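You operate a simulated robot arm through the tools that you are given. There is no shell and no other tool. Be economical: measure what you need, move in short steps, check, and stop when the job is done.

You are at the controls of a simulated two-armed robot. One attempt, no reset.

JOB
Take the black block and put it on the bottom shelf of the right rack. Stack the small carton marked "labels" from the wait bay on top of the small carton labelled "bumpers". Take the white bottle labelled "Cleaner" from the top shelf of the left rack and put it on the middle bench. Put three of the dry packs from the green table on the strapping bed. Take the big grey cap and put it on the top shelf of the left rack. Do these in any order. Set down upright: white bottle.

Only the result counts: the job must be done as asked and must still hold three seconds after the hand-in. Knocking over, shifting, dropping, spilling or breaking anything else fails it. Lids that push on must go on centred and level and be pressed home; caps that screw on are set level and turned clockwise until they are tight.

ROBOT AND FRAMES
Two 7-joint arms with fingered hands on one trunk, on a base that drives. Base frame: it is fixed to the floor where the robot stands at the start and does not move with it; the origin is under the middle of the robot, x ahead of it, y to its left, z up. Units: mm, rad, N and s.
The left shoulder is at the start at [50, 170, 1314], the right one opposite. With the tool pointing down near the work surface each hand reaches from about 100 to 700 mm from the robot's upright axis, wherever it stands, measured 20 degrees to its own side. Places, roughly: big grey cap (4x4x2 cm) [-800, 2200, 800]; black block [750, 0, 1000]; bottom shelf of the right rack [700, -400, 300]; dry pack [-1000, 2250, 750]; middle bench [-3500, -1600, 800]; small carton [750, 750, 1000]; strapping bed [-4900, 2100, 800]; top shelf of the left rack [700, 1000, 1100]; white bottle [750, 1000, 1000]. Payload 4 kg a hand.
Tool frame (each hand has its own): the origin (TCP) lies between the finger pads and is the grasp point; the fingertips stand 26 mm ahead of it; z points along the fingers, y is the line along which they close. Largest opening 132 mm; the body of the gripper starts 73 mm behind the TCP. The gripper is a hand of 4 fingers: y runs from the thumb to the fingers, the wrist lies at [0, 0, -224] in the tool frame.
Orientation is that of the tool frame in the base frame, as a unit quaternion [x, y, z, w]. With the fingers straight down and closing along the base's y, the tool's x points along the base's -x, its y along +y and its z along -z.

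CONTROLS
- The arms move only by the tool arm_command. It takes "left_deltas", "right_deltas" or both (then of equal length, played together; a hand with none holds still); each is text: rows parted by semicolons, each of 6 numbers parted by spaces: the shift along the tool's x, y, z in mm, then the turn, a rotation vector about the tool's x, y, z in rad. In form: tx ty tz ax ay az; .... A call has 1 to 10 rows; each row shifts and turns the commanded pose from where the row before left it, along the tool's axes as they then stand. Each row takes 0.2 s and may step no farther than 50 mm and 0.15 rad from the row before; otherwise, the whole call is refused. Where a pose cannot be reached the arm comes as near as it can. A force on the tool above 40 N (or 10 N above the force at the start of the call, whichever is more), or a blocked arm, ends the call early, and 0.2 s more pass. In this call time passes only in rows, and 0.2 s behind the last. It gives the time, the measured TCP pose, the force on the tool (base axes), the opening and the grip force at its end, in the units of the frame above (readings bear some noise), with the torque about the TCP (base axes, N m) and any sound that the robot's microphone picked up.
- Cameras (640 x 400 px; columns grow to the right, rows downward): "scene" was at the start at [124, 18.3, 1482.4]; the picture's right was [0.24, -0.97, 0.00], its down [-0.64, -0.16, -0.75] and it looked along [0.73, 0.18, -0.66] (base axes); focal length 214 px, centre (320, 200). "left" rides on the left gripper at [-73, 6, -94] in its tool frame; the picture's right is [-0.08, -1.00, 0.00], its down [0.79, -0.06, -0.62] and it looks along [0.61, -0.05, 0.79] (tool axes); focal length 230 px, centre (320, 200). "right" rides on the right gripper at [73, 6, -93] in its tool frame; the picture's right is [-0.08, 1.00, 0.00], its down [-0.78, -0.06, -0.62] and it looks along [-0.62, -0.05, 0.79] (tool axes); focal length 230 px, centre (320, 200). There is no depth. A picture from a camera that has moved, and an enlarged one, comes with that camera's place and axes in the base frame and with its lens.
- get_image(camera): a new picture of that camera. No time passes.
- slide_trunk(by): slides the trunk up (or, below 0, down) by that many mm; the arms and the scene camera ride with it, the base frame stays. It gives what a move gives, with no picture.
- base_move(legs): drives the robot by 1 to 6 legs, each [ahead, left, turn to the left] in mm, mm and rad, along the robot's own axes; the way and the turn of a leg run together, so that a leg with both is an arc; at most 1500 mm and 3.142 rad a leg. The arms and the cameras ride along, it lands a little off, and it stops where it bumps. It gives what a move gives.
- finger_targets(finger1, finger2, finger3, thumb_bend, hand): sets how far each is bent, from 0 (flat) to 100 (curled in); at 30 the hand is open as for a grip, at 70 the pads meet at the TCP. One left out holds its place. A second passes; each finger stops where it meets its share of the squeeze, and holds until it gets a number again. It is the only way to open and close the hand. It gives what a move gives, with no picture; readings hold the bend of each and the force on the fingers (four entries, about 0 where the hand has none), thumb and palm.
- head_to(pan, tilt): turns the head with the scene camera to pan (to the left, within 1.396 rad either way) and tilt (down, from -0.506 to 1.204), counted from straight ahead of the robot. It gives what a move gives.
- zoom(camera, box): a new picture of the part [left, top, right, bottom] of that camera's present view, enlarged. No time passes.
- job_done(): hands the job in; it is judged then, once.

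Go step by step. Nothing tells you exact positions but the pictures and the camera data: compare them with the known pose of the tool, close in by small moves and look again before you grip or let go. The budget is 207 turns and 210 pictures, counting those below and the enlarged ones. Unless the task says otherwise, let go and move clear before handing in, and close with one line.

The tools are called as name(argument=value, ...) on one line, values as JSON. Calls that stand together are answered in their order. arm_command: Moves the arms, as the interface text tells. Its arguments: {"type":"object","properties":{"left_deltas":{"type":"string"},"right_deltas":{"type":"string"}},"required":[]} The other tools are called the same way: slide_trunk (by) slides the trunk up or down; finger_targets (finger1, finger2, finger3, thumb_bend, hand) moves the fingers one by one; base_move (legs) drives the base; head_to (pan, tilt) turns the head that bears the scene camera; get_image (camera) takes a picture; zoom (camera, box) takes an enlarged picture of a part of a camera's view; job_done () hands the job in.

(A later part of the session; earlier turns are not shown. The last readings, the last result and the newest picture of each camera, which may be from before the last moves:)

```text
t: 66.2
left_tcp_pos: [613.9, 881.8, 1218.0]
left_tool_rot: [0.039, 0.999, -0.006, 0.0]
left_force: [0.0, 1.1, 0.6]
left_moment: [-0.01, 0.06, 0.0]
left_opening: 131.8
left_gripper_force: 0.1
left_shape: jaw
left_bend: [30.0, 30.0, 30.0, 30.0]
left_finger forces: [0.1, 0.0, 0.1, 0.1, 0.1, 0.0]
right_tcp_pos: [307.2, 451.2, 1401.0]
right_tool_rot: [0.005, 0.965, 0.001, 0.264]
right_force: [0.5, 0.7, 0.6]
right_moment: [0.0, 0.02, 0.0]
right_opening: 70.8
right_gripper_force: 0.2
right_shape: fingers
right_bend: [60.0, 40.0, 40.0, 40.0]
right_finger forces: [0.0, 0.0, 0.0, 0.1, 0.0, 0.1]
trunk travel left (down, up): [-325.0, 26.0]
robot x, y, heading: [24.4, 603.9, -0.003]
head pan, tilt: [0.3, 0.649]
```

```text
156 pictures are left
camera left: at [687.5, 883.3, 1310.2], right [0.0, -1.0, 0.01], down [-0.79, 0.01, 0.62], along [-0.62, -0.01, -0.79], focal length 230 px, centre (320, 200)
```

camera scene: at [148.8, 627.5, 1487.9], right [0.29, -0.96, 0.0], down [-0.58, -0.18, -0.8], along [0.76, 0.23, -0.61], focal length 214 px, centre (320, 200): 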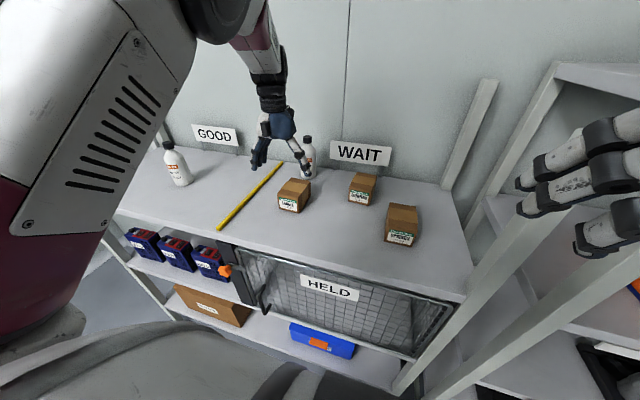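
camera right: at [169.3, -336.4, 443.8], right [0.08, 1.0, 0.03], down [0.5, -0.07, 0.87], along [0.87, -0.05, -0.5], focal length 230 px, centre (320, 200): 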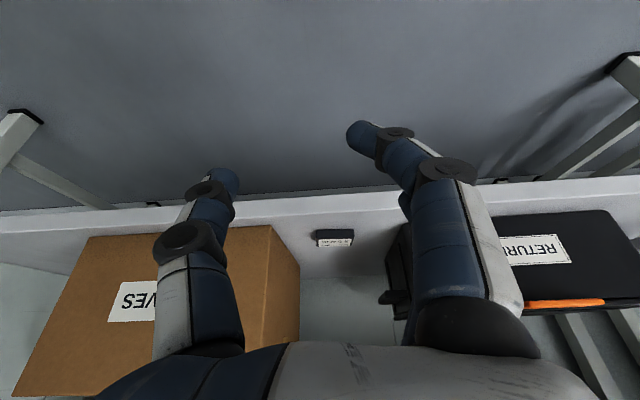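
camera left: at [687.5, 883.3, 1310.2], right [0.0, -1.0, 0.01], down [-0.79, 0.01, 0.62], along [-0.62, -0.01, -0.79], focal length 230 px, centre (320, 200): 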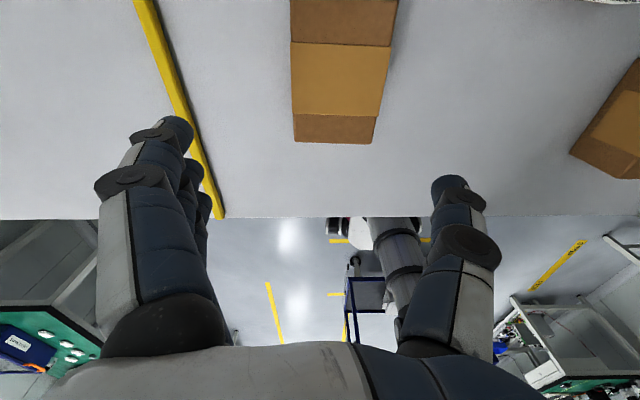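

arm_command(left_deltas="-19 -5 30 0 0 -0.02; -19 -6 30 0 0 -0.02; 0 0 28 0 0 0")

get_image(camera="left")

zoom(camera="scene", box=[230, 90, 390, 230])

```text
t: 67.0
left_tcp_pos: [651.5, 868.7, 1129.6]
left_tool_rot: [0.019, 1.0, -0.006, 0.002]
left_force: [0.0, -0.1, -0.5]
left_moment: [0.0, -0.01, 0.03]
left_opening: 132.1
left_gripper_force: 0.1
left_shape: jaw
left_bend: [30.0, 30.0, 30.0, 30.0]
left_finger forces: [0.0, 0.0, 0.1, 0.1, 0.0, 0.1]
right_tcp_pos: [307.3, 453.6, 1401.3]
right_tool_rot: [0.004, 0.964, 0.002, 0.264]
right_force: [0.0, -0.4, 0.0]
right_moment: [-0.02, 0.04, 0.04]
right_opening: 70.6
right_gripper_force: 0.0
right_shape: fingers
right_bend: [60.0, 40.0, 40.0, 40.0]
right_finger forces: [0.1, 0.0, 0.0, 0.0, 0.1, 0.0]
trunk travel left (down, up): [-325.0, 26.0]
robot x, y, heading: [25.6, 606.6, 0.001]
head pan, tilt: [0.3, 0.649]
```

```text
155 pictures are left
camera left: at [723.9, 873.3, 1222.4], right [0.04, -1.0, 0.01], down [-0.79, -0.02, 0.61], along [-0.61, -0.03, -0.79], focal length 230 px, centre (320, 200)
```

left: 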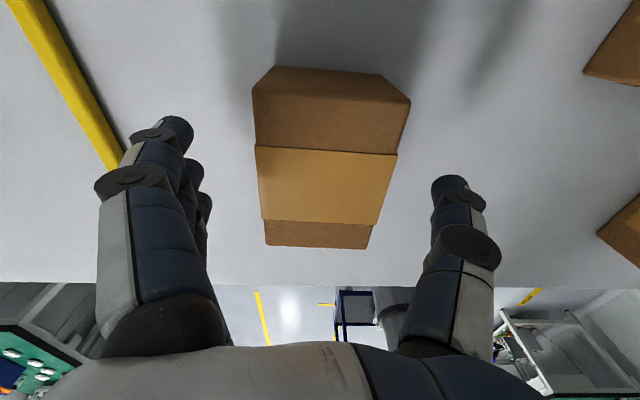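

```text
2.86 times, centred on (310, 160) of scene
camera zoom: at [147.8, 628.1, 1488.0], right [0.29, -0.96, 0.0], down [-0.58, -0.18, -0.8], along [0.76, 0.23, -0.6], focal length 613 px, centre (349, 314)
```

zoom: 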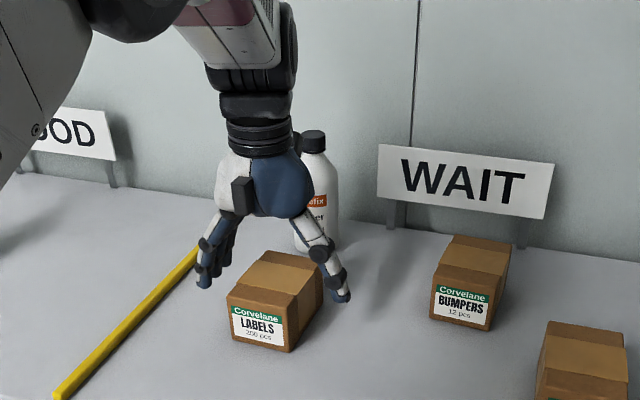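

Well centred. Descend and grip.

arm_command(left_deltas="-4 0 15 0 0 0; 0 0 13 0 0 0")

finger_targets(hand="left", finger1=70, finger2=70, finger3=70, thumb_bend=70)

arm_command(left_deltas="0 0 -20 0 0 0; 0 0 -25 0 0 0")

get_image(camera="left")

get_image(camera="scene")

```text
t: 67.5
left_tcp_pos: [653.6, 868.7, 1100.9]
left_tool_rot: [0.019, 1.0, -0.006, 0.001]
left_force: [0.5, 0.4, 0.2]
left_moment: [0.03, 0.01, -0.02]
left_opening: 132.0
left_gripper_force: 0.0
left_shape: jaw
left_bend: [30.0, 30.0, 30.0, 30.0]
left_finger forces: [0.0, 0.0, 0.0, 0.1, 0.1, 0.0]
right_tcp_pos: [305.8, 452.8, 1401.4]
right_tool_rot: [0.004, 0.964, 0.002, 0.265]
right_force: [-0.3, 0.6, -0.3]
right_moment: [0.03, 0.01, 0.02]
right_opening: 70.5
right_gripper_force: 0.0
right_shape: fingers
right_bend: [60.0, 40.0, 40.0, 40.0]
right_finger forces: [0.1, 0.0, 0.1, 0.1, 0.1, 0.0]
trunk travel left (down, up): [-325.0, 26.0]
robot x, y, heading: [23.1, 601.9, -0.004]
head pan, tilt: [0.3, 0.649]
```

```text
t: 68.5
left_tcp_pos: [652.4, 868.9, 1100.4]
left_tool_rot: [0.019, 1.0, -0.005, 0.001]
left_force: [0.0, -0.4, 1.0]
left_moment: [0.01, -0.01, 0.0]
left_opening: 70.2
left_gripper_force: 22.2
left_shape: fingers
left_bend: [51.0, 51.0, 51.0, 56.0]
left_finger forces: [7.5, 7.3, 7.4, 0.0, 22.2, 0.1]
right_tcp_pos: [306.7, 452.7, 1401.7]
right_tool_rot: [0.004, 0.964, 0.003, 0.265]
right_force: [0.0, -0.7, 1.0]
right_moment: [-0.01, 0.01, -0.01]
right_opening: 70.7
right_gripper_force: 0.1
right_shape: fingers
right_bend: [60.0, 40.0, 40.0, 40.0]
right_finger forces: [0.1, 0.0, 0.0, 0.1, 0.1, 0.1]
trunk travel left (down, up): [-325.0, 26.0]
robot x, y, heading: [21.9, 606.4, -0.003]
head pan, tilt: [0.3, 0.649]
```

```text
t: 69.2
left_tcp_pos: [653.8, 867.8, 1145.7]
left_tool_rot: [0.019, 1.0, -0.005, 0.002]
left_force: [-0.2, -0.1, -0.5]
left_moment: [0.01, -0.01, 0.01]
left_opening: 70.3
left_gripper_force: 21.9
left_shape: fingers
left_bend: [51.0, 51.0, 51.0, 56.0]
left_finger forces: [7.4, 7.4, 7.4, 0.0, 22.3, 0.1]
right_tcp_pos: [305.2, 452.6, 1400.7]
right_tool_rot: [0.004, 0.964, 0.001, 0.265]
right_force: [0.3, 0.3, -0.5]
right_moment: [-0.02, 0.03, -0.02]
right_opening: 70.7
right_gripper_force: 0.0
right_shape: fingers
right_bend: [60.0, 40.0, 40.0, 40.0]
right_finger forces: [0.0, 0.0, 0.0, 0.0, 0.0, 0.0]
trunk travel left (down, up): [-325.0, 26.0]
robot x, y, heading: [21.9, 604.6, 0.005]
head pan, tilt: [0.3, 0.649]
```

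```text
153 pictures are left
camera left: at [726.7, 873.2, 1238.6], right [0.04, -1.0, 0.01], down [-0.79, -0.02, 0.61], along [-0.61, -0.03, -0.79], focal length 230 px, centre (320, 200)
```

left: 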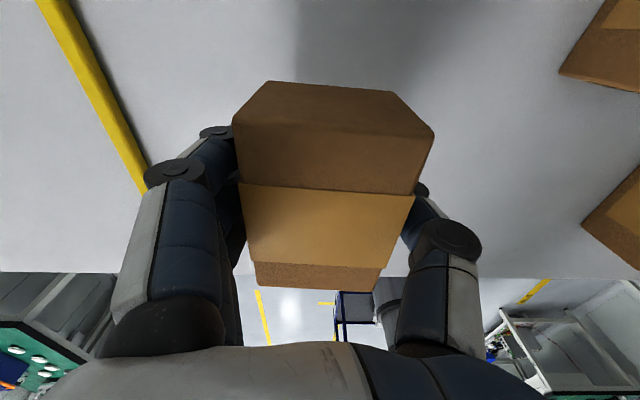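

```text
152 pictures are left
camera scene: at [147.2, 627.7, 1488.1], right [0.29, -0.96, 0.0], down [-0.58, -0.18, -0.8], along [0.76, 0.23, -0.6], focal length 214 px, centre (320, 200)
```

scene: 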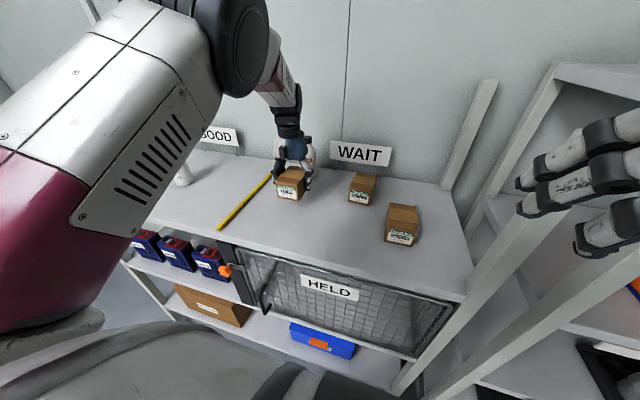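

LABELS is held level. Raise and carry it over BUMPERS (centre about [750, 669], top about 1126).

arm_command(left_deltas="0 0 -25 0 0 0; 0 0 -25 0 0 0; -20 -39 0 0 0 0.01; -20 -39 0 0 0 0.01; -20 -39 0 0 0 0.01; -20 -39 0 0 0 0.01; -21 -38 0 0 0 0.01")

head_to(pan=0.1, tilt=0.6)

get_image(camera="scene")

get_image(camera="left")

```text
t: 70.8
left_tcp_pos: [703.6, 679.7, 1202.7]
left_tool_rot: [0.043, 0.999, -0.004, 0.0]
left_force: [-0.2, 0.2, -0.8]
left_moment: [-0.01, 0.03, -0.01]
left_opening: 70.9
left_gripper_force: 21.7
left_shape: fingers
left_bend: [51.0, 51.0, 51.0, 56.0]
left_finger forces: [7.3, 7.3, 7.3, 0.0, 21.9, 0.0]
left hand out of reach, approached as far as the arm can: row 6, 7
right_tcp_pos: [305.5, 449.3, 1401.1]
right_tool_rot: [0.005, 0.964, 0.001, 0.265]
right_force: [-0.1, 0.9, 0.6]
right_moment: [0.0, 0.03, 0.02]
right_opening: 70.6
right_gripper_force: 0.0
right_shape: fingers
right_bend: [60.0, 40.0, 40.0, 40.0]
right_finger forces: [0.0, 0.0, 0.0, 0.0, 0.0, 0.0]
trunk travel left (down, up): [-325.0, 26.0]
robot x, y, heading: [18.2, 603.4, 0.004]
head pan, tilt: [0.3, 0.649]
```

```text
t: 71.5
left_tcp_pos: [703.7, 680.7, 1203.7]
left_tool_rot: [0.043, 0.999, -0.005, 0.0]
left_force: [-0.3, -0.1, -0.4]
left_moment: [-0.03, 0.01, -0.01]
left_opening: 70.5
left_gripper_force: 22.1
left_shape: fingers
left_bend: [51.0, 51.0, 51.0, 56.0]
left_finger forces: [7.2, 7.2, 7.3, 0.1, 22.0, 0.0]
right_tcp_pos: [306.3, 452.3, 1401.4]
right_tool_rot: [0.003, 0.964, 0.003, 0.264]
right_force: [-0.2, -0.2, -0.6]
right_moment: [-0.01, 0.0, -0.02]
right_opening: 70.4
right_gripper_force: 0.1
right_shape: fingers
right_bend: [60.0, 40.0, 40.0, 40.0]
right_finger forces: [0.0, 0.0, 0.0, 0.0, 0.0, 0.0]
trunk travel left (down, up): [-325.0, 26.0]
robot x, y, heading: [21.2, 601.8, -0.002]
head pan, tilt: [0.099, 0.6]
```

```text
151 pictures are left
camera scene: at [152.6, 611.1, 1492.3], right [0.1, -1.0, 0.0], down [-0.56, -0.06, -0.82], along [0.82, 0.08, -0.57], focal length 214 px, centre (320, 200)
```

scene: 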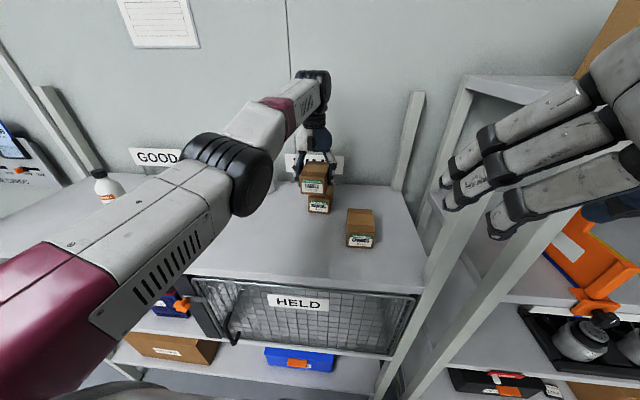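

```text
150 pictures are left
camera left: at [777.6, 681.7, 1295.5], right [-0.01, -1.0, 0.01], down [-0.79, 0.01, 0.62], along [-0.62, 0.0, -0.79], focal length 230 px, centre (320, 200)
```

left: 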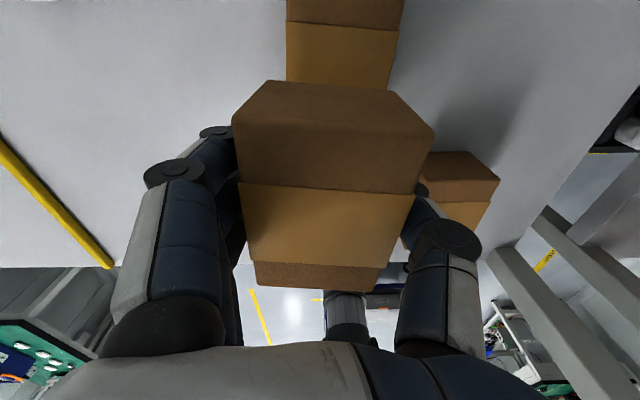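

The arm ran out of reach in x; BUMPERS confirmed at about [752, 669]. Step the base forward 45 mm, then trim and look.

base_move(legs=[[45, 0, 0]])

arm_command(left_deltas="0 -10 10 0 0 0; 0 0 15 0 0 0")

zoom(camera="scene", box=[240, 90, 400, 250])

get_image(camera="left")

```text
t: 72.4
left_tcp_pos: [749.6, 680.2, 1201.6]
left_tool_rot: [0.043, 0.999, -0.006, -0.001]
left_force: [0.3, 0.1, -1.3]
left_moment: [0.0, 0.05, -0.01]
left_opening: 70.3
left_gripper_force: 22.0
left_shape: fingers
left_bend: [51.0, 51.0, 51.0, 56.0]
left_finger forces: [7.3, 7.3, 7.3, 0.0, 22.0, 0.0]
right_tcp_pos: [351.7, 451.5, 1400.4]
right_tool_rot: [0.004, 0.964, 0.003, 0.265]
right_force: [0.7, -0.6, 0.1]
right_moment: [-0.02, 0.03, 0.01]
right_opening: 70.9
right_gripper_force: 0.1
right_shape: fingers
right_bend: [60.0, 40.0, 40.0, 40.0]
right_finger forces: [0.0, 0.0, 0.1, 0.1, 0.0, 0.1]
trunk travel left (down, up): [-325.0, 26.0]
robot x, y, heading: [68.5, 605.4, -0.001]
head pan, tilt: [0.099, 0.6]
```

```text
t: 73.0
left_tcp_pos: [750.5, 671.4, 1177.9]
left_tool_rot: [0.043, 0.999, -0.005, -0.002]
left_force: [-0.5, -0.1, -1.0]
left_moment: [-0.01, -0.02, 0.02]
left_opening: 70.2
left_gripper_force: 21.9
left_shape: fingers
left_bend: [51.0, 51.0, 51.0, 56.0]
left_finger forces: [7.3, 7.3, 7.2, 0.0, 21.8, 0.0]
right_tcp_pos: [352.3, 452.4, 1400.6]
right_tool_rot: [0.003, 0.965, 0.002, 0.264]
right_force: [-0.5, -0.1, 0.3]
right_moment: [0.0, -0.01, -0.02]
right_opening: 70.6
right_gripper_force: 0.0
right_shape: fingers
right_bend: [60.0, 40.0, 40.0, 40.0]
right_finger forces: [0.0, 0.0, 0.1, 0.1, 0.0, 0.0]
trunk travel left (down, up): [-325.0, 26.0]
robot x, y, heading: [67.1, 604.9, -0.0]
head pan, tilt: [0.099, 0.6]
```

```text
2.50 times, centred on (320, 170) of scene
camera zoom: at [198.7, 611.3, 1492.2], right [0.1, -1.0, 0.0], down [-0.56, -0.06, -0.82], along [0.82, 0.08, -0.57], focal length 536 px, centre (320, 275)
```

zoom: 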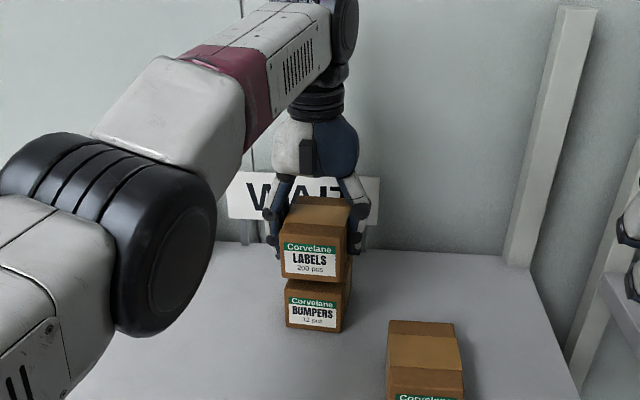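

```text
148 pictures are left
camera left: at [824.3, 671.3, 1270.1], right [-0.01, -1.0, 0.01], down [-0.79, 0.01, 0.62], along [-0.62, 0.0, -0.79], focal length 230 px, centre (320, 200)
```

left: 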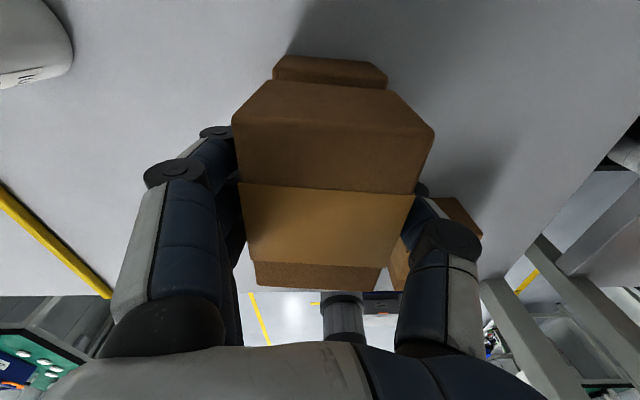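

Aligned. Lower until contact.

arm_command(left_deltas="-2 0 8 0 0 0; -1 0 5 0 0 0; 0 0 3 0 0 0")

arm_command(left_deltas="0 0 2 0 0 0")

zoom(camera="scene", box=[270, 120, 370, 220])

```text
t: 73.8
left_tcp_pos: [751.4, 670.1, 1160.8]
left_tool_rot: [0.043, 0.999, -0.006, 0.0]
left_force: [-0.2, -0.8, -1.1]
left_moment: [0.04, -0.01, 0.02]
left_opening: 70.5
left_gripper_force: 21.9
left_shape: fingers
left_bend: [51.0, 51.0, 51.0, 56.0]
left_finger forces: [7.3, 7.3, 7.3, 0.0, 21.9, 0.0]
right_tcp_pos: [351.0, 452.1, 1401.4]
right_tool_rot: [0.005, 0.965, 0.002, 0.264]
right_force: [-0.1, 0.4, 0.7]
right_moment: [0.01, -0.01, -0.04]
right_opening: 70.6
right_gripper_force: 0.0
right_shape: fingers
right_bend: [60.0, 40.0, 40.0, 40.0]
right_finger forces: [0.0, 0.1, 0.0, 0.1, 0.0, 0.1]
trunk travel left (down, up): [-325.0, 26.0]
robot x, y, heading: [68.4, 604.9, -0.004]
head pan, tilt: [0.099, 0.6]
```

```text
t: 74.2
left_tcp_pos: [751.4, 670.1, 1160.0]
left_tool_rot: [0.045, 0.999, -0.006, 0.0]
left_force: [0.7, 0.1, 3.1]
left_moment: [0.12, -0.03, 0.02]
left_opening: 70.5
left_gripper_force: 22.7
left_shape: fingers
left_bend: [51.0, 51.0, 51.0, 56.0]
left_finger forces: [7.4, 7.4, 7.3, 0.0, 22.5, 0.1]
right_tcp_pos: [350.7, 451.9, 1400.3]
right_tool_rot: [0.004, 0.964, 0.002, 0.265]
right_force: [0.2, -0.3, -0.5]
right_moment: [-0.02, 0.03, -0.02]
right_opening: 70.3
right_gripper_force: 0.0
right_shape: fingers
right_bend: [60.0, 40.0, 40.0, 40.0]
right_finger forces: [0.0, 0.1, 0.0, 0.0, 0.1, 0.0]
trunk travel left (down, up): [-325.0, 26.0]
robot x, y, heading: [65.0, 605.3, -0.003]
head pan, tilt: [0.099, 0.6]
```

```text
4.00 times, centred on (320, 170) of scene
camera zoom: at [196.9, 610.6, 1492.5], right [0.1, -1.0, 0.0], down [-0.56, -0.06, -0.83], along [0.82, 0.08, -0.56], focal length 858 px, centre (320, 320)
```

zoom: 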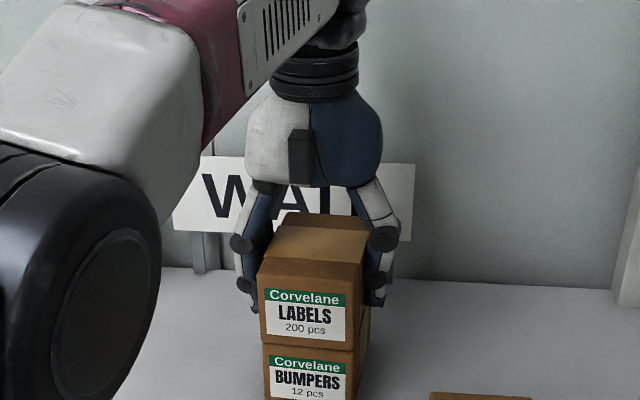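

finger_targets(hand="left", finger1=38, finger2=38, finger3=38, thumb_bend=40)

arm_command(left_deltas="0 0 -30 0 0 0; 0 0 -45 0 0 0; 0 0 -45 0 0 0")

get_image(camera="scene")

get_image(camera="left")

```text
t: 75.2
left_tcp_pos: [751.6, 670.1, 1160.8]
left_tool_rot: [0.043, 0.999, -0.005, -0.001]
left_force: [0.4, -1.1, -0.3]
left_moment: [-0.02, -0.02, 0.03]
left_opening: 106.3
left_gripper_force: 0.1
left_shape: fingers
left_bend: [38.0, 38.0, 38.0, 40.0]
left_finger forces: [0.1, 0.1, 0.0, 0.1, 0.1, 0.0]
right_tcp_pos: [350.6, 450.8, 1400.8]
right_tool_rot: [0.004, 0.964, 0.002, 0.265]
right_force: [-0.5, 0.6, 0.8]
right_moment: [0.0, 0.01, -0.03]
right_opening: 70.5
right_gripper_force: 0.1
right_shape: fingers
right_bend: [60.0, 40.0, 40.0, 40.0]
right_finger forces: [0.0, 0.0, 0.0, 0.1, 0.0, 0.0]
trunk travel left (down, up): [-325.0, 26.0]
robot x, y, heading: [66.2, 605.9, -0.003]
head pan, tilt: [0.099, 0.6]
```

```text
t: 76.0
left_tcp_pos: [730.3, 675.9, 1277.8]
left_tool_rot: [0.043, 0.999, -0.006, -0.001]
left_force: [-0.2, -0.5, -0.3]
left_moment: [0.0, -0.03, 0.0]
left_opening: 106.6
left_gripper_force: 0.1
left_shape: fingers
left_bend: [38.0, 38.0, 38.0, 40.0]
left_finger forces: [0.1, 0.0, 0.0, 0.0, 0.0, 0.0]
left hand out of reach, approached as far as the arm can: row 1, 2, 3
right_tcp_pos: [350.1, 451.2, 1401.6]
right_tool_rot: [0.005, 0.964, 0.002, 0.264]
right_force: [-0.4, -0.3, 0.9]
right_moment: [-0.01, -0.02, 0.0]
right_opening: 70.6
right_gripper_force: 0.0
right_shape: fingers
right_bend: [60.0, 40.0, 40.0, 40.0]
right_finger forces: [0.0, 0.0, 0.0, 0.1, 0.0, 0.0]
trunk travel left (down, up): [-325.0, 26.0]
robot x, y, heading: [70.0, 606.0, -0.007]
head pan, tilt: [0.099, 0.6]
```

```text
146 pictures are left
camera scene: at [196.3, 610.4, 1492.5], right [0.1, -1.0, 0.0], down [-0.56, -0.06, -0.83], along [0.82, 0.08, -0.56], focal length 214 px, centre (320, 200)
```

scene: 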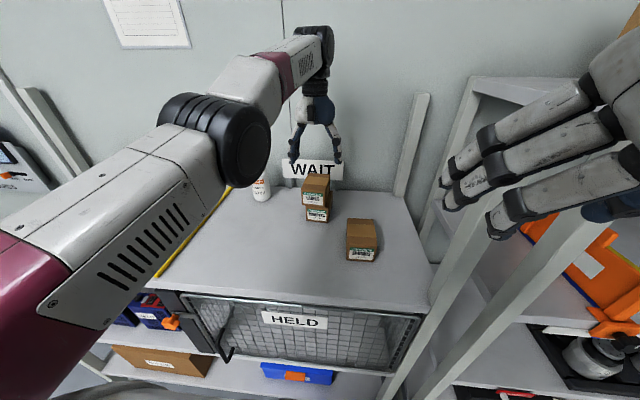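

```text
145 pictures are left
camera left: at [803.2, 675.7, 1371.3], right [-0.01, -1.0, 0.01], down [-0.79, 0.01, 0.62], along [-0.62, 0.0, -0.79], focal length 230 px, centre (320, 200)
```

left: 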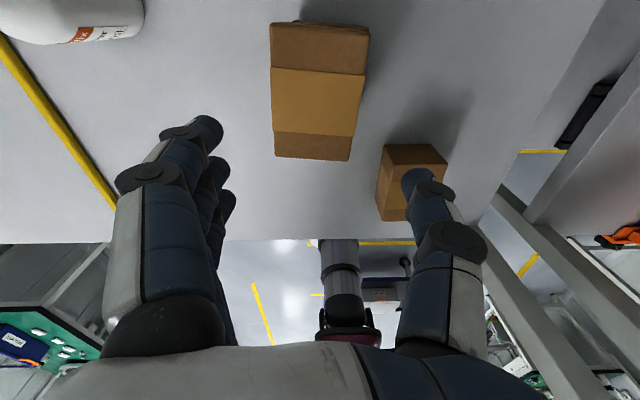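

Stack is good. Next the Cleaner bottle at about [832, 878]: I'll move the left hand aside and pitch it forward for a side grasp.

arm_command(left_deltas="31 31 5 0 0 -0.015; 31 31 5 0 0 -0.015; 31 31 5 0 0 -0.015; 31 31 5 0 0 -0.015; 31 31 5 0 0 -0.015; 31 31 5 0 0 -0.015")

arm_command(left_deltas="0 0 0 0 -0.15 0; 0 0 0 0 -0.15 0; 0 0 0 0 -0.15 0; 0 0 0 0 -0.15 0; 0 0 0 0 -0.15 0; 0 0 0 0 -0.15 0; 0 0 0 0 -0.15 0; 0 0 0 0 -0.15 0")

head_to(pan=0.3, tilt=0.6)

get_image(camera="left")

get_image(camera="scene")

```text
t: 77.4
left_tcp_pos: [743.4, 848.0, 1304.9]
left_tool_rot: [0.0, 1.0, -0.006, -0.001]
left_force: [0.4, 0.3, -0.1]
left_moment: [0.0, 0.0, -0.02]
left_opening: 106.3
left_gripper_force: 0.1
left_shape: fingers
left_bend: [38.0, 38.0, 38.0, 40.0]
left_finger forces: [0.0, 0.0, 0.0, 0.0, 0.1, 0.0]
left hand out of reach, approached as far as the arm can: row 1, 2, 3, 4, 5, 6
right_tcp_pos: [349.9, 453.1, 1401.0]
right_tool_rot: [0.004, 0.965, 0.001, 0.264]
right_force: [0.1, 0.2, -0.5]
right_moment: [-0.05, -0.02, -0.02]
right_opening: 70.5
right_gripper_force: 0.0
right_shape: fingers
right_bend: [60.0, 40.0, 40.0, 40.0]
right_finger forces: [0.0, 0.0, 0.0, 0.1, 0.0, 0.1]
trunk travel left (down, up): [-325.0, 26.0]
robot x, y, heading: [69.9, 603.8, 0.002]
head pan, tilt: [0.099, 0.6]
```

```text
t: 78.6
left_tcp_pos: [887.2, 845.2, 1356.6]
left_tool_rot: [-0.009, 0.939, -0.007, 0.343]
left_force: [-33.9, -7.6, 7.3]
left_moment: [0.54, -0.19, 2.1]
left_opening: 108.8
left_gripper_force: 17.6
left_shape: fingers
left_bend: [40.0, 38.0, 38.0, 40.0]
left_finger forces: [34.8, 0.0, 0.1, 0.0, 0.0, 0.0]
left hand out of reach, approached as far as the arm can: row 1, 2, 3, 4, 5, 6
right_tcp_pos: [349.7, 452.7, 1400.2]
right_tool_rot: [0.004, 0.964, 0.002, 0.265]
right_force: [1.5, 0.8, 0.2]
right_moment: [0.0, 0.08, -0.01]
right_opening: 70.7
right_gripper_force: 0.1
right_shape: fingers
right_bend: [60.0, 40.0, 40.0, 40.0]
right_finger forces: [0.1, 0.1, 0.1, 0.0, 0.1, 0.0]
trunk travel left (down, up): [-325.0, 26.0]
robot x, y, heading: [68.2, 604.5, 0.002]
head pan, tilt: [0.099, 0.6]
stopped in row 6 (left hand): the force on the tool passed its limit at 70 N (the readings are from after the stop); the commanded pose is now the measured one
```

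```text
t: 79.3
left_tcp_pos: [886.4, 845.6, 1354.9]
left_tool_rot: [-0.008, 0.938, -0.007, 0.345]
left_force: [-15.9, -2.9, -1.4]
left_moment: [-0.1, 0.11, 1.02]
left_opening: 108.1
left_gripper_force: 8.3
left_shape: fingers
left_bend: [38.0, 38.0, 38.0, 40.0]
left_finger forces: [16.3, 0.1, 0.0, 0.1, 0.0, 0.1]
right_tcp_pos: [348.0, 451.9, 1401.7]
right_tool_rot: [0.004, 0.965, 0.003, 0.264]
right_force: [-0.2, 1.0, 0.3]
right_moment: [0.0, 0.01, 0.01]
right_opening: 70.7
right_gripper_force: 0.1
right_shape: fingers
right_bend: [60.0, 40.0, 40.0, 40.0]
right_finger forces: [0.1, 0.0, 0.0, 0.1, 0.0, 0.0]
trunk travel left (down, up): [-325.0, 26.0]
robot x, y, heading: [67.9, 606.4, -0.004]
head pan, tilt: [0.3, 0.6]
```

```text
144 pictures are left
camera left: at [881.4, 854.1, 1473.2], right [0.07, -1.0, 0.07], down [-1.0, -0.07, -0.04], along [0.04, -0.07, -1.0], focal length 230 px, centre (320, 200)
```

left: 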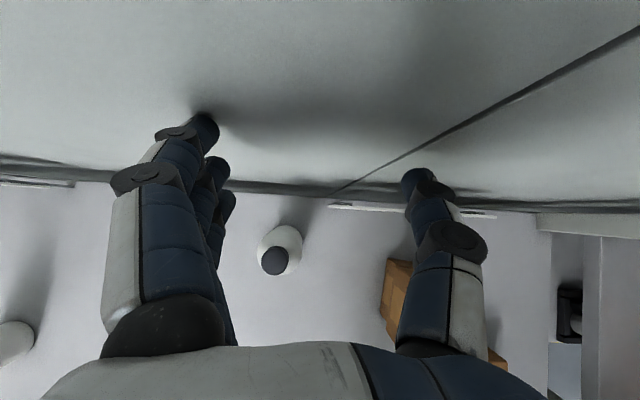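

```text
143 pictures are left
camera scene: at [190.6, 627.9, 1492.6], right [0.29, -0.96, 0.0], down [-0.54, -0.17, -0.83], along [0.79, 0.24, -0.56], focal length 214 px, centre (320, 200)
```

scene: 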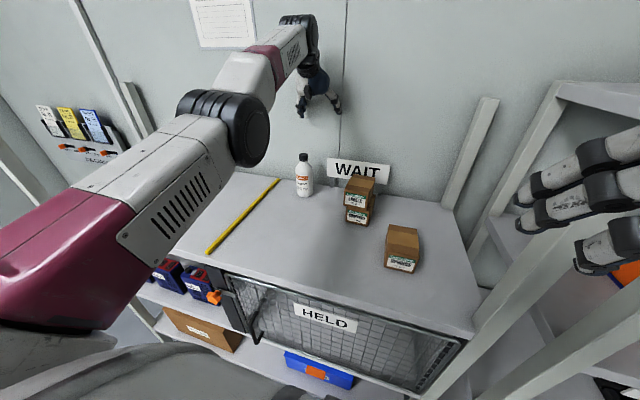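

The hand ran out of reach earlier and swung up to the wall, now lightly touching it. I'll pull back from the wall in steps.

arm_command(left_deltas="15 0 -13 0 0 0; 37 6 -18 0 0 0; 37 6 -18 0 0 0; 37 6 -18 0 0 0; 37 6 -18 0 0 0")

get_image(camera="scene")

```text
t: 80.5
left_tcp_pos: [886.4, 862.2, 1366.8]
left_tool_rot: [-0.007, 0.939, -0.008, 0.345]
left_force: [0.6, 0.0, -0.5]
left_moment: [0.02, -0.03, 0.0]
left_opening: 106.4
left_gripper_force: 0.1
left_shape: fingers
left_bend: [38.0, 38.0, 38.0, 40.0]
left_finger forces: [0.0, 0.0, 0.0, 0.0, 0.0, 0.1]
left hand out of reach, approached as far as the arm can: row 1, 2, 3, 4, 5
right_tcp_pos: [352.1, 453.3, 1401.0]
right_tool_rot: [0.004, 0.965, 0.002, 0.264]
right_force: [0.3, -0.1, -0.3]
right_moment: [0.01, 0.01, -0.03]
right_opening: 70.6
right_gripper_force: 0.1
right_shape: fingers
right_bend: [60.0, 40.0, 40.0, 40.0]
right_finger forces: [0.1, 0.0, 0.0, 0.0, 0.1, 0.0]
trunk travel left (down, up): [-325.0, 26.0]
robot x, y, heading: [65.9, 604.6, 0.003]
head pan, tilt: [0.3, 0.6]
```

```text
142 pictures are left
camera scene: at [194.2, 628.8, 1492.3], right [0.3, -0.96, 0.0], down [-0.54, -0.17, -0.82], along [0.79, 0.24, -0.57], focal length 214 px, centre (320, 200)
```

scene: 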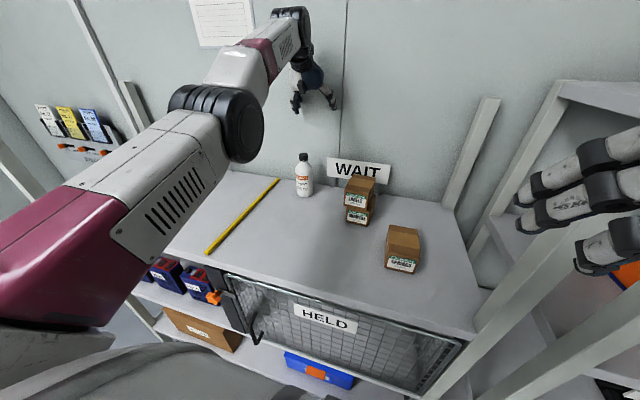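

arm_command(left_deltas="36 0 -30 0 0 0; 36 0 -30 0 0 0; 36 0 -30 0 0 0; 36 0 -30 0 0 0")

get_image(camera="scene")

```text
t: 81.5
left_tcp_pos: [855.7, 866.8, 1432.2]
left_tool_rot: [-0.007, 0.939, -0.008, 0.344]
left_force: [-0.5, 0.2, -0.2]
left_moment: [0.0, 0.01, 0.03]
left_opening: 106.5
left_gripper_force: 0.0
left_shape: fingers
left_bend: [38.0, 38.0, 38.0, 40.0]
left_finger forces: [0.0, 0.1, 0.0, 0.0, 0.0, 0.1]
left hand out of reach, approached as far as the arm can: row 1, 2, 3, 4
right_tcp_pos: [349.4, 452.4, 1401.2]
right_tool_rot: [0.004, 0.965, 0.001, 0.264]
right_force: [0.0, -0.3, 0.3]
right_moment: [0.01, -0.02, 0.02]
right_opening: 70.8
right_gripper_force: 0.1
right_shape: fingers
right_bend: [60.0, 40.0, 40.0, 40.0]
right_finger forces: [0.0, 0.0, 0.1, 0.1, 0.0, 0.0]
trunk travel left (down, up): [-325.0, 26.0]
robot x, y, heading: [65.8, 604.7, 0.001]
head pan, tilt: [0.3, 0.6]
```

```text
141 pictures are left
camera scene: at [193.2, 628.2, 1492.4], right [0.3, -0.96, 0.0], down [-0.54, -0.17, -0.83], along [0.79, 0.24, -0.56], focal length 214 px, centre (320, 200)
```

scene: 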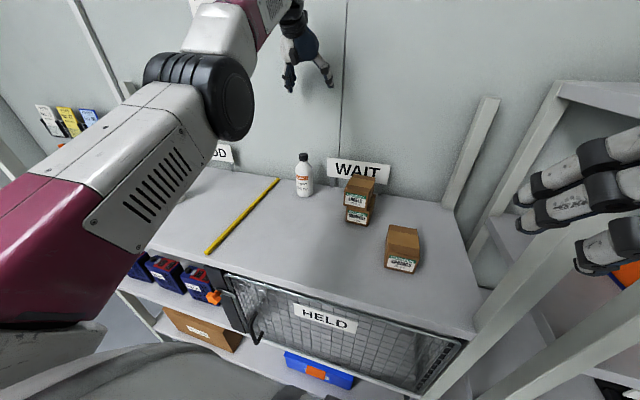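

slide_trunk(by=-40)

arm_command(left_deltas="0 0 20 0 0.1 0; 0 0 20 0 0.1 0")

get_image(camera="scene")

```text
t: 82.4
left_tcp_pos: [856.2, 866.8, 1394.7]
left_tool_rot: [-0.008, 0.939, -0.007, 0.344]
left_force: [0.3, 0.0, -0.7]
left_moment: [-0.01, 0.01, 0.01]
left_opening: 106.5
left_gripper_force: 0.0
left_shape: fingers
left_bend: [38.0, 38.0, 38.0, 40.0]
left_finger forces: [0.1, 0.1, 0.0, 0.0, 0.1, 0.1]
right_tcp_pos: [350.0, 452.1, 1360.8]
right_tool_rot: [0.004, 0.965, 0.002, 0.264]
right_force: [-0.2, -0.2, 0.4]
right_moment: [-0.01, -0.02, 0.01]
right_opening: 70.3
right_gripper_force: 0.0
right_shape: fingers
right_bend: [60.0, 40.0, 40.0, 40.0]
right_finger forces: [0.0, 0.0, 0.1, 0.1, 0.0, 0.0]
trunk travel left (down, up): [-285.0, 66.0]
robot x, y, heading: [66.1, 602.5, -0.001]
head pan, tilt: [0.3, 0.6]
```

```text
t: 83.0
left_tcp_pos: [832.3, 864.5, 1342.6]
left_tool_rot: [-0.007, 0.969, -0.008, 0.247]
left_force: [0.0, -0.6, 0.6]
left_moment: [-0.01, 0.02, -0.01]
left_opening: 106.6
left_gripper_force: 0.1
left_shape: fingers
left_bend: [38.0, 38.0, 38.0, 40.0]
left_finger forces: [0.0, 0.0, 0.0, 0.0, 0.1, 0.0]
left hand out of reach, approached as far as the arm can: row 1, 2
right_tcp_pos: [350.7, 453.6, 1362.2]
right_tool_rot: [0.004, 0.965, 0.002, 0.263]
right_force: [-0.2, -0.9, 0.3]
right_moment: [-0.01, -0.03, 0.0]
right_opening: 70.7
right_gripper_force: 0.1
right_shape: fingers
right_bend: [60.0, 40.0, 40.0, 40.0]
right_finger forces: [0.0, 0.0, 0.0, 0.0, 0.0, 0.1]
trunk travel left (down, up): [-285.0, 66.0]
robot x, y, heading: [66.2, 599.9, 0.003]
head pan, tilt: [0.3, 0.6]
```

```text
140 pictures are left
camera scene: at [196.6, 628.3, 1452.1], right [0.3, -0.96, 0.0], down [-0.54, -0.17, -0.83], along [0.79, 0.24, -0.56], focal length 214 px, centre (320, 200)
```

scene: 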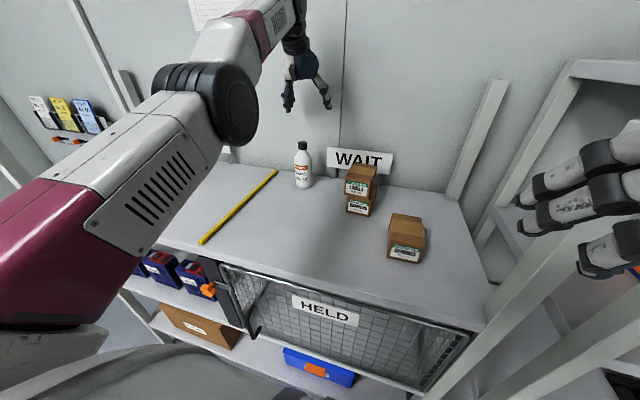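

The arm locked straight. Its elbow flexes when the hand goes toward -y, so I'll command a raised sideways sweep (well above the stack) to unlock it.

arm_command(left_deltas="-14 0 -26 0 0 0; -14 0 -26 0 0 0; 0 -45 0 0 0 0; 0 -45 0 0 0 0; 0 -45 0 0 0 0; 0 -45 0 0 0 0")

get_image(camera="scene")

```text
t: 84.4
left_tcp_pos: [793.1, 698.1, 1384.2]
left_tool_rot: [-0.007, 0.969, -0.007, 0.248]
left_force: [0.4, -0.5, -0.2]
left_moment: [0.07, 0.0, 0.02]
left_opening: 106.7
left_gripper_force: 0.1
left_shape: fingers
left_bend: [38.0, 38.0, 38.0, 40.0]
left_finger forces: [0.0, 0.1, 0.0, 0.0, 0.0, 0.0]
left hand out of reach, approached as far as the arm can: row 1, 2, 4, 5, 6
right_tcp_pos: [350.5, 450.7, 1361.5]
right_tool_rot: [0.004, 0.964, 0.002, 0.265]
right_force: [-0.3, -0.6, -0.5]
right_moment: [0.05, 0.02, -0.03]
right_opening: 70.7
right_gripper_force: 0.1
right_shape: fingers
right_bend: [60.0, 40.0, 40.0, 40.0]
right_finger forces: [0.0, 0.0, 0.1, 0.1, 0.0, 0.0]
trunk travel left (down, up): [-285.0, 66.0]
robot x, y, heading: [65.6, 603.4, -0.002]
head pan, tilt: [0.3, 0.6]
```

```text
139 pictures are left
camera scene: at [195.1, 626.5, 1452.3], right [0.29, -0.96, 0.0], down [-0.54, -0.17, -0.83], along [0.79, 0.24, -0.56], focal length 214 px, centre (320, 200)
```

scene: 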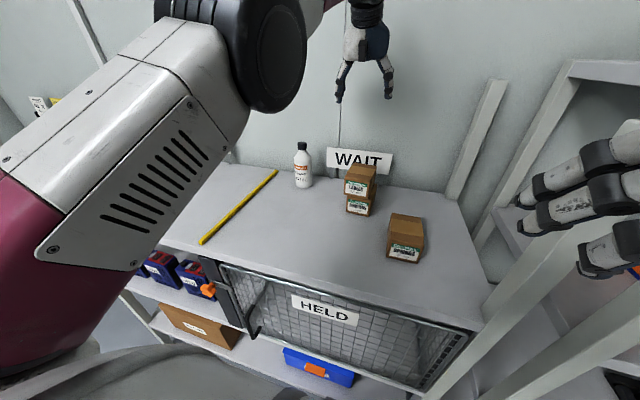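

I'll back the base away first so I can free the arm without risk.

base_move(legs=[[-450, 0, 0]])

arm_command(left_deltas="17 -20 32 0 0 0; 17 -20 32 0 0 0; 17 -20 32 0 0 0; 17 -20 32 0 0 0; 17 -20 32 0 0 0")

get_image(camera="scene")

```text
t: 87.1
left_tcp_pos: [345.0, 700.0, 1382.9]
left_tool_rot: [-0.006, 0.969, -0.008, 0.247]
left_force: [1.2, -0.9, 0.5]
left_moment: [0.02, -0.04, -0.01]
left_opening: 106.5
left_gripper_force: 0.1
left_shape: fingers
left_bend: [38.0, 38.0, 38.0, 40.0]
left_finger forces: [0.0, 0.0, 0.0, 0.0, 0.0, 0.1]
right_tcp_pos: [-99.4, 452.1, 1360.6]
right_tool_rot: [0.006, 0.965, 0.001, 0.263]
right_force: [0.2, 0.7, 0.4]
right_moment: [0.01, -0.01, 0.01]
right_opening: 70.6
right_gripper_force: 0.1
right_shape: fingers
right_bend: [60.0, 40.0, 40.0, 40.0]
right_finger forces: [0.1, 0.0, 0.0, 0.0, 0.0, 0.0]
trunk travel left (down, up): [-285.0, 66.0]
robot x, y, heading: [-380.4, 601.7, 0.001]
head pan, tilt: [0.3, 0.6]
```

```text
t: 88.5
left_tcp_pos: [364.7, 646.1, 1225.6]
left_tool_rot: [-0.049, 0.966, -0.028, 0.253]
left_force: [0.2, -1.1, -0.2]
left_moment: [0.0, -0.01, 0.01]
left_opening: 106.8
left_gripper_force: 0.0
left_shape: fingers
left_bend: [38.0, 38.0, 38.0, 40.0]
left_finger forces: [0.0, 0.0, 0.1, 0.0, 0.0, 0.1]
right_tcp_pos: [-99.8, 453.2, 1361.3]
right_tool_rot: [0.005, 0.964, 0.002, 0.265]
right_force: [0.5, 0.9, -0.2]
right_moment: [-0.01, 0.0, 0.0]
right_opening: 70.9
right_gripper_force: 0.1
right_shape: fingers
right_bend: [60.0, 40.0, 40.0, 40.0]
right_finger forces: [0.0, 0.0, 0.0, 0.1, 0.0, 0.0]
trunk travel left (down, up): [-285.0, 66.0]
robot x, y, heading: [-382.3, 602.5, -0.004]
head pan, tilt: [0.3, 0.6]
stopped in row 5 (left hand): the arm was blocked; the commanded pose is now the measured one
```

```text
138 pictures are left
camera scene: at [-253.3, 629.7, 1452.1], right [0.29, -0.96, 0.0], down [-0.54, -0.17, -0.82], along [0.79, 0.24, -0.57], focal length 214 px, centre (320, 200)
```

scene: 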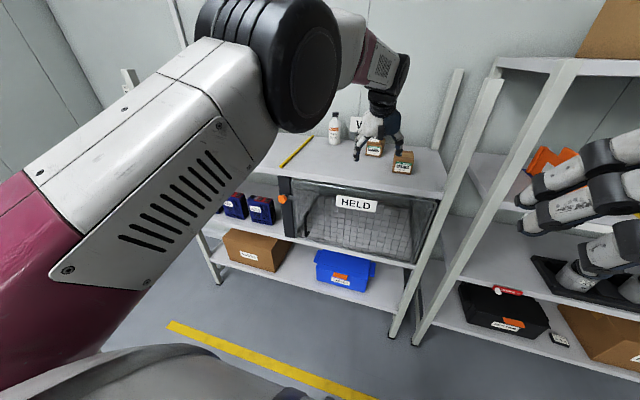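

arm_command(left_deltas="30 15 -17 0 0 0; 33 20 -18 0 0 0; 33 20 -18 0 0 0; 33 20 -18 0 0 0; 33 20 -18 0 0 0")

get_image(camera="scene")

```text
t: 89.7
left_tcp_pos: [172.3, 719.2, 1214.1]
left_tool_rot: [-0.046, 0.967, -0.027, 0.249]
left_force: [0.5, -0.9, 0.9]
left_moment: [0.0, 0.03, -0.04]
left_opening: 106.5
left_gripper_force: 0.2
left_shape: fingers
left_bend: [38.0, 38.0, 38.0, 40.0]
left_finger forces: [0.1, 0.0, 0.1, 0.1, 0.0, 0.0]
right_tcp_pos: [-102.1, 452.0, 1361.6]
right_tool_rot: [0.005, 0.964, 0.001, 0.265]
right_force: [-0.1, -0.2, 0.1]
right_moment: [0.0, -0.02, 0.01]
right_opening: 70.7
right_gripper_force: 0.0
right_shape: fingers
right_bend: [60.0, 40.0, 40.0, 40.0]
right_finger forces: [0.0, 0.1, 0.0, 0.0, 0.1, 0.0]
trunk travel left (down, up): [-285.0, 66.0]
robot x, y, heading: [-380.1, 605.5, -0.004]
head pan, tilt: [0.3, 0.6]
```

```text
137 pictures are left
camera scene: at [-253.7, 639.8, 1485.9], right [0.4, -0.92, 0.0], down [-0.21, -0.09, -0.97], along [0.89, 0.39, -0.23], focal length 214 px, centre (320, 200)
```

scene: 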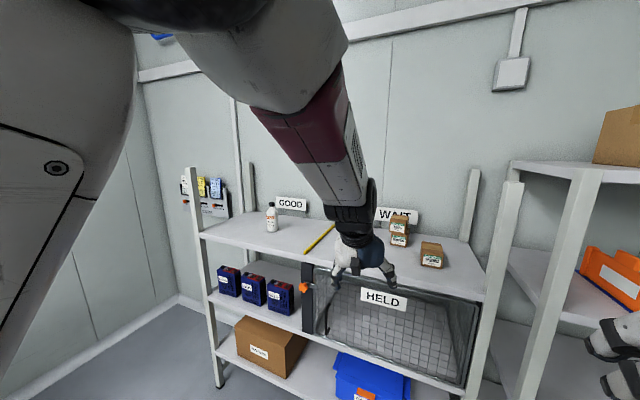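

Freed. The elbow crowds the head, so I move the hand outward to the left.

arm_command(left_deltas="0 38 0 0.018 0 0.01; 0 38 0 0.018 0 0.01; 0 38 0 0.018 0 0.01; 0 38 0 0.018 0 0.01; 0 38 0 0.018 0 0.01")

head_to(pan=0.3, tilt=0.5)

get_image(camera="scene")

```text
t: 90.9
left_tcp_pos: [168.0, 910.0, 1196.6]
left_tool_rot: [-0.009, 0.965, -0.063, 0.256]
left_force: [-0.4, 0.3, -0.6]
left_moment: [0.03, -0.01, -0.01]
left_opening: 106.4
left_gripper_force: 0.1
left_shape: fingers
left_bend: [38.0, 38.0, 38.0, 40.0]
left_finger forces: [0.0, 0.0, 0.0, 0.1, 0.0, 0.0]
right_tcp_pos: [-98.9, 454.1, 1360.7]
right_tool_rot: [0.004, 0.964, 0.001, 0.264]
right_force: [0.2, 0.3, 0.8]
right_moment: [-0.03, -0.03, -0.03]
right_opening: 70.3
right_gripper_force: 0.1
right_shape: fingers
right_bend: [60.0, 40.0, 40.0, 40.0]
right_finger forces: [0.0, 0.0, 0.1, 0.0, 0.0, 0.1]
trunk travel left (down, up): [-285.0, 66.0]
robot x, y, heading: [-380.3, 608.3, -0.001]
head pan, tilt: [0.3, 0.6]
```

```text
t: 91.5
left_tcp_pos: [167.1, 908.9, 1198.8]
left_tool_rot: [-0.01, 0.965, -0.062, 0.256]
left_force: [0.0, -0.2, 0.7]
left_moment: [-0.01, -0.02, 0.02]
left_opening: 106.8
left_gripper_force: 0.1
left_shape: fingers
left_bend: [38.0, 38.0, 38.0, 40.0]
left_finger forces: [0.1, 0.0, 0.0, 0.1, 0.0, 0.1]
right_tcp_pos: [-99.8, 452.3, 1360.3]
right_tool_rot: [0.005, 0.965, 0.003, 0.263]
right_force: [-0.1, 0.6, -0.3]
right_moment: [0.01, 0.02, 0.03]
right_opening: 70.6
right_gripper_force: 0.1
right_shape: fingers
right_bend: [60.0, 40.0, 40.0, 40.0]
right_finger forces: [0.0, 0.1, 0.1, 0.1, 0.0, 0.0]
trunk travel left (down, up): [-285.0, 66.0]
robot x, y, heading: [-381.5, 602.8, -0.002]
head pan, tilt: [0.3, 0.499]
```

```text
136 pictures are left
camera scene: at [-250.7, 629.1, 1461.2], right [0.29, -0.96, 0.0], down [-0.46, -0.14, -0.88], along [0.84, 0.26, -0.48], focal length 214 px, centre (320, 200)
```

scene: 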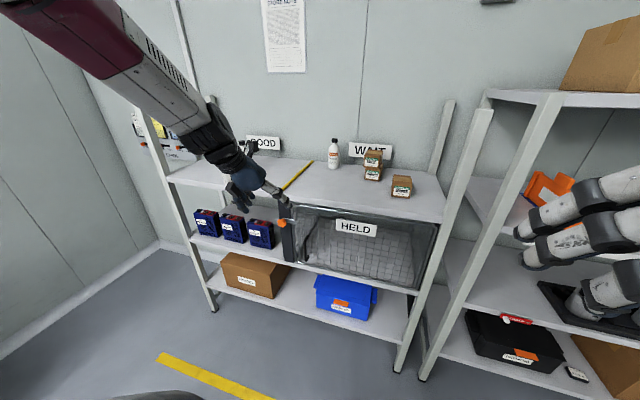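

arm_command(left_deltas="0 0 0 -0.117 0 0.049; 0 0 0 0 -0.14 0; 0 0 0 0 -0.14 0; 0 0 0 0 -0.14 0; 0 0 0 0 -0.14 0; 0 0 0 0 -0.14 0")

get_image(camera="scene")

get_image(camera="left")

```text
t: 93.0
left_tcp_pos: [164.9, 910.1, 1197.5]
left_tool_rot: [-0.001, 0.82, 0.001, 0.573]
left_force: [-0.6, -0.5, 0.1]
left_moment: [0.0, 0.01, -0.02]
left_opening: 106.8
left_gripper_force: 0.0
left_shape: fingers
left_bend: [38.0, 38.0, 38.0, 40.0]
left_finger forces: [0.1, 0.1, 0.0, 0.1, 0.1, 0.0]
right_tcp_pos: [-99.3, 453.5, 1362.3]
right_tool_rot: [0.006, 0.964, 0.0, 0.264]
right_force: [0.2, 0.2, 0.7]
right_moment: [-0.01, -0.01, -0.03]
right_opening: 70.2
right_gripper_force: 0.0
right_shape: fingers
right_bend: [60.0, 40.0, 40.0, 40.0]
right_finger forces: [0.0, 0.1, 0.0, 0.0, 0.0, 0.0]
trunk travel left (down, up): [-285.0, 66.0]
robot x, y, heading: [-380.3, 603.1, -0.001]
head pan, tilt: [0.3, 0.499]
```

```text
135 pictures are left
camera scene: at [-250.3, 630.3, 1461.1], right [0.29, -0.96, 0.0], down [-0.46, -0.14, -0.88], along [0.84, 0.26, -0.48], focal length 214 px, centre (320, 200)
```

scene: 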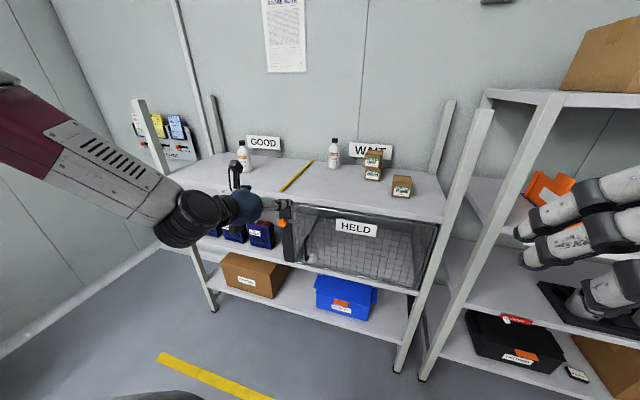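

```text
134 pictures are left
camera left: at [103.0, 916.3, 1297.3], right [0.03, -1.0, 0.07], down [-0.85, -0.06, -0.52], along [0.53, -0.05, -0.85], focal length 230 px, centre (320, 200)
```

left: 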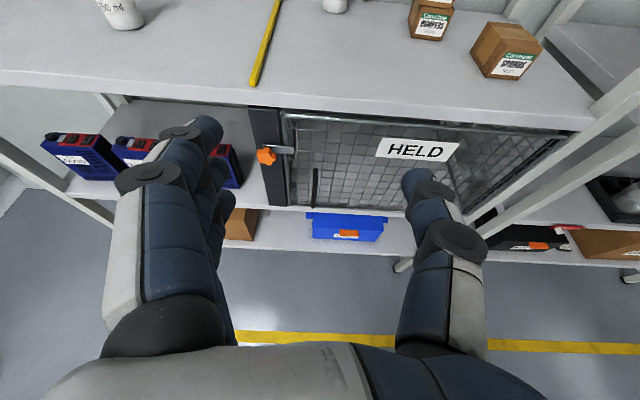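

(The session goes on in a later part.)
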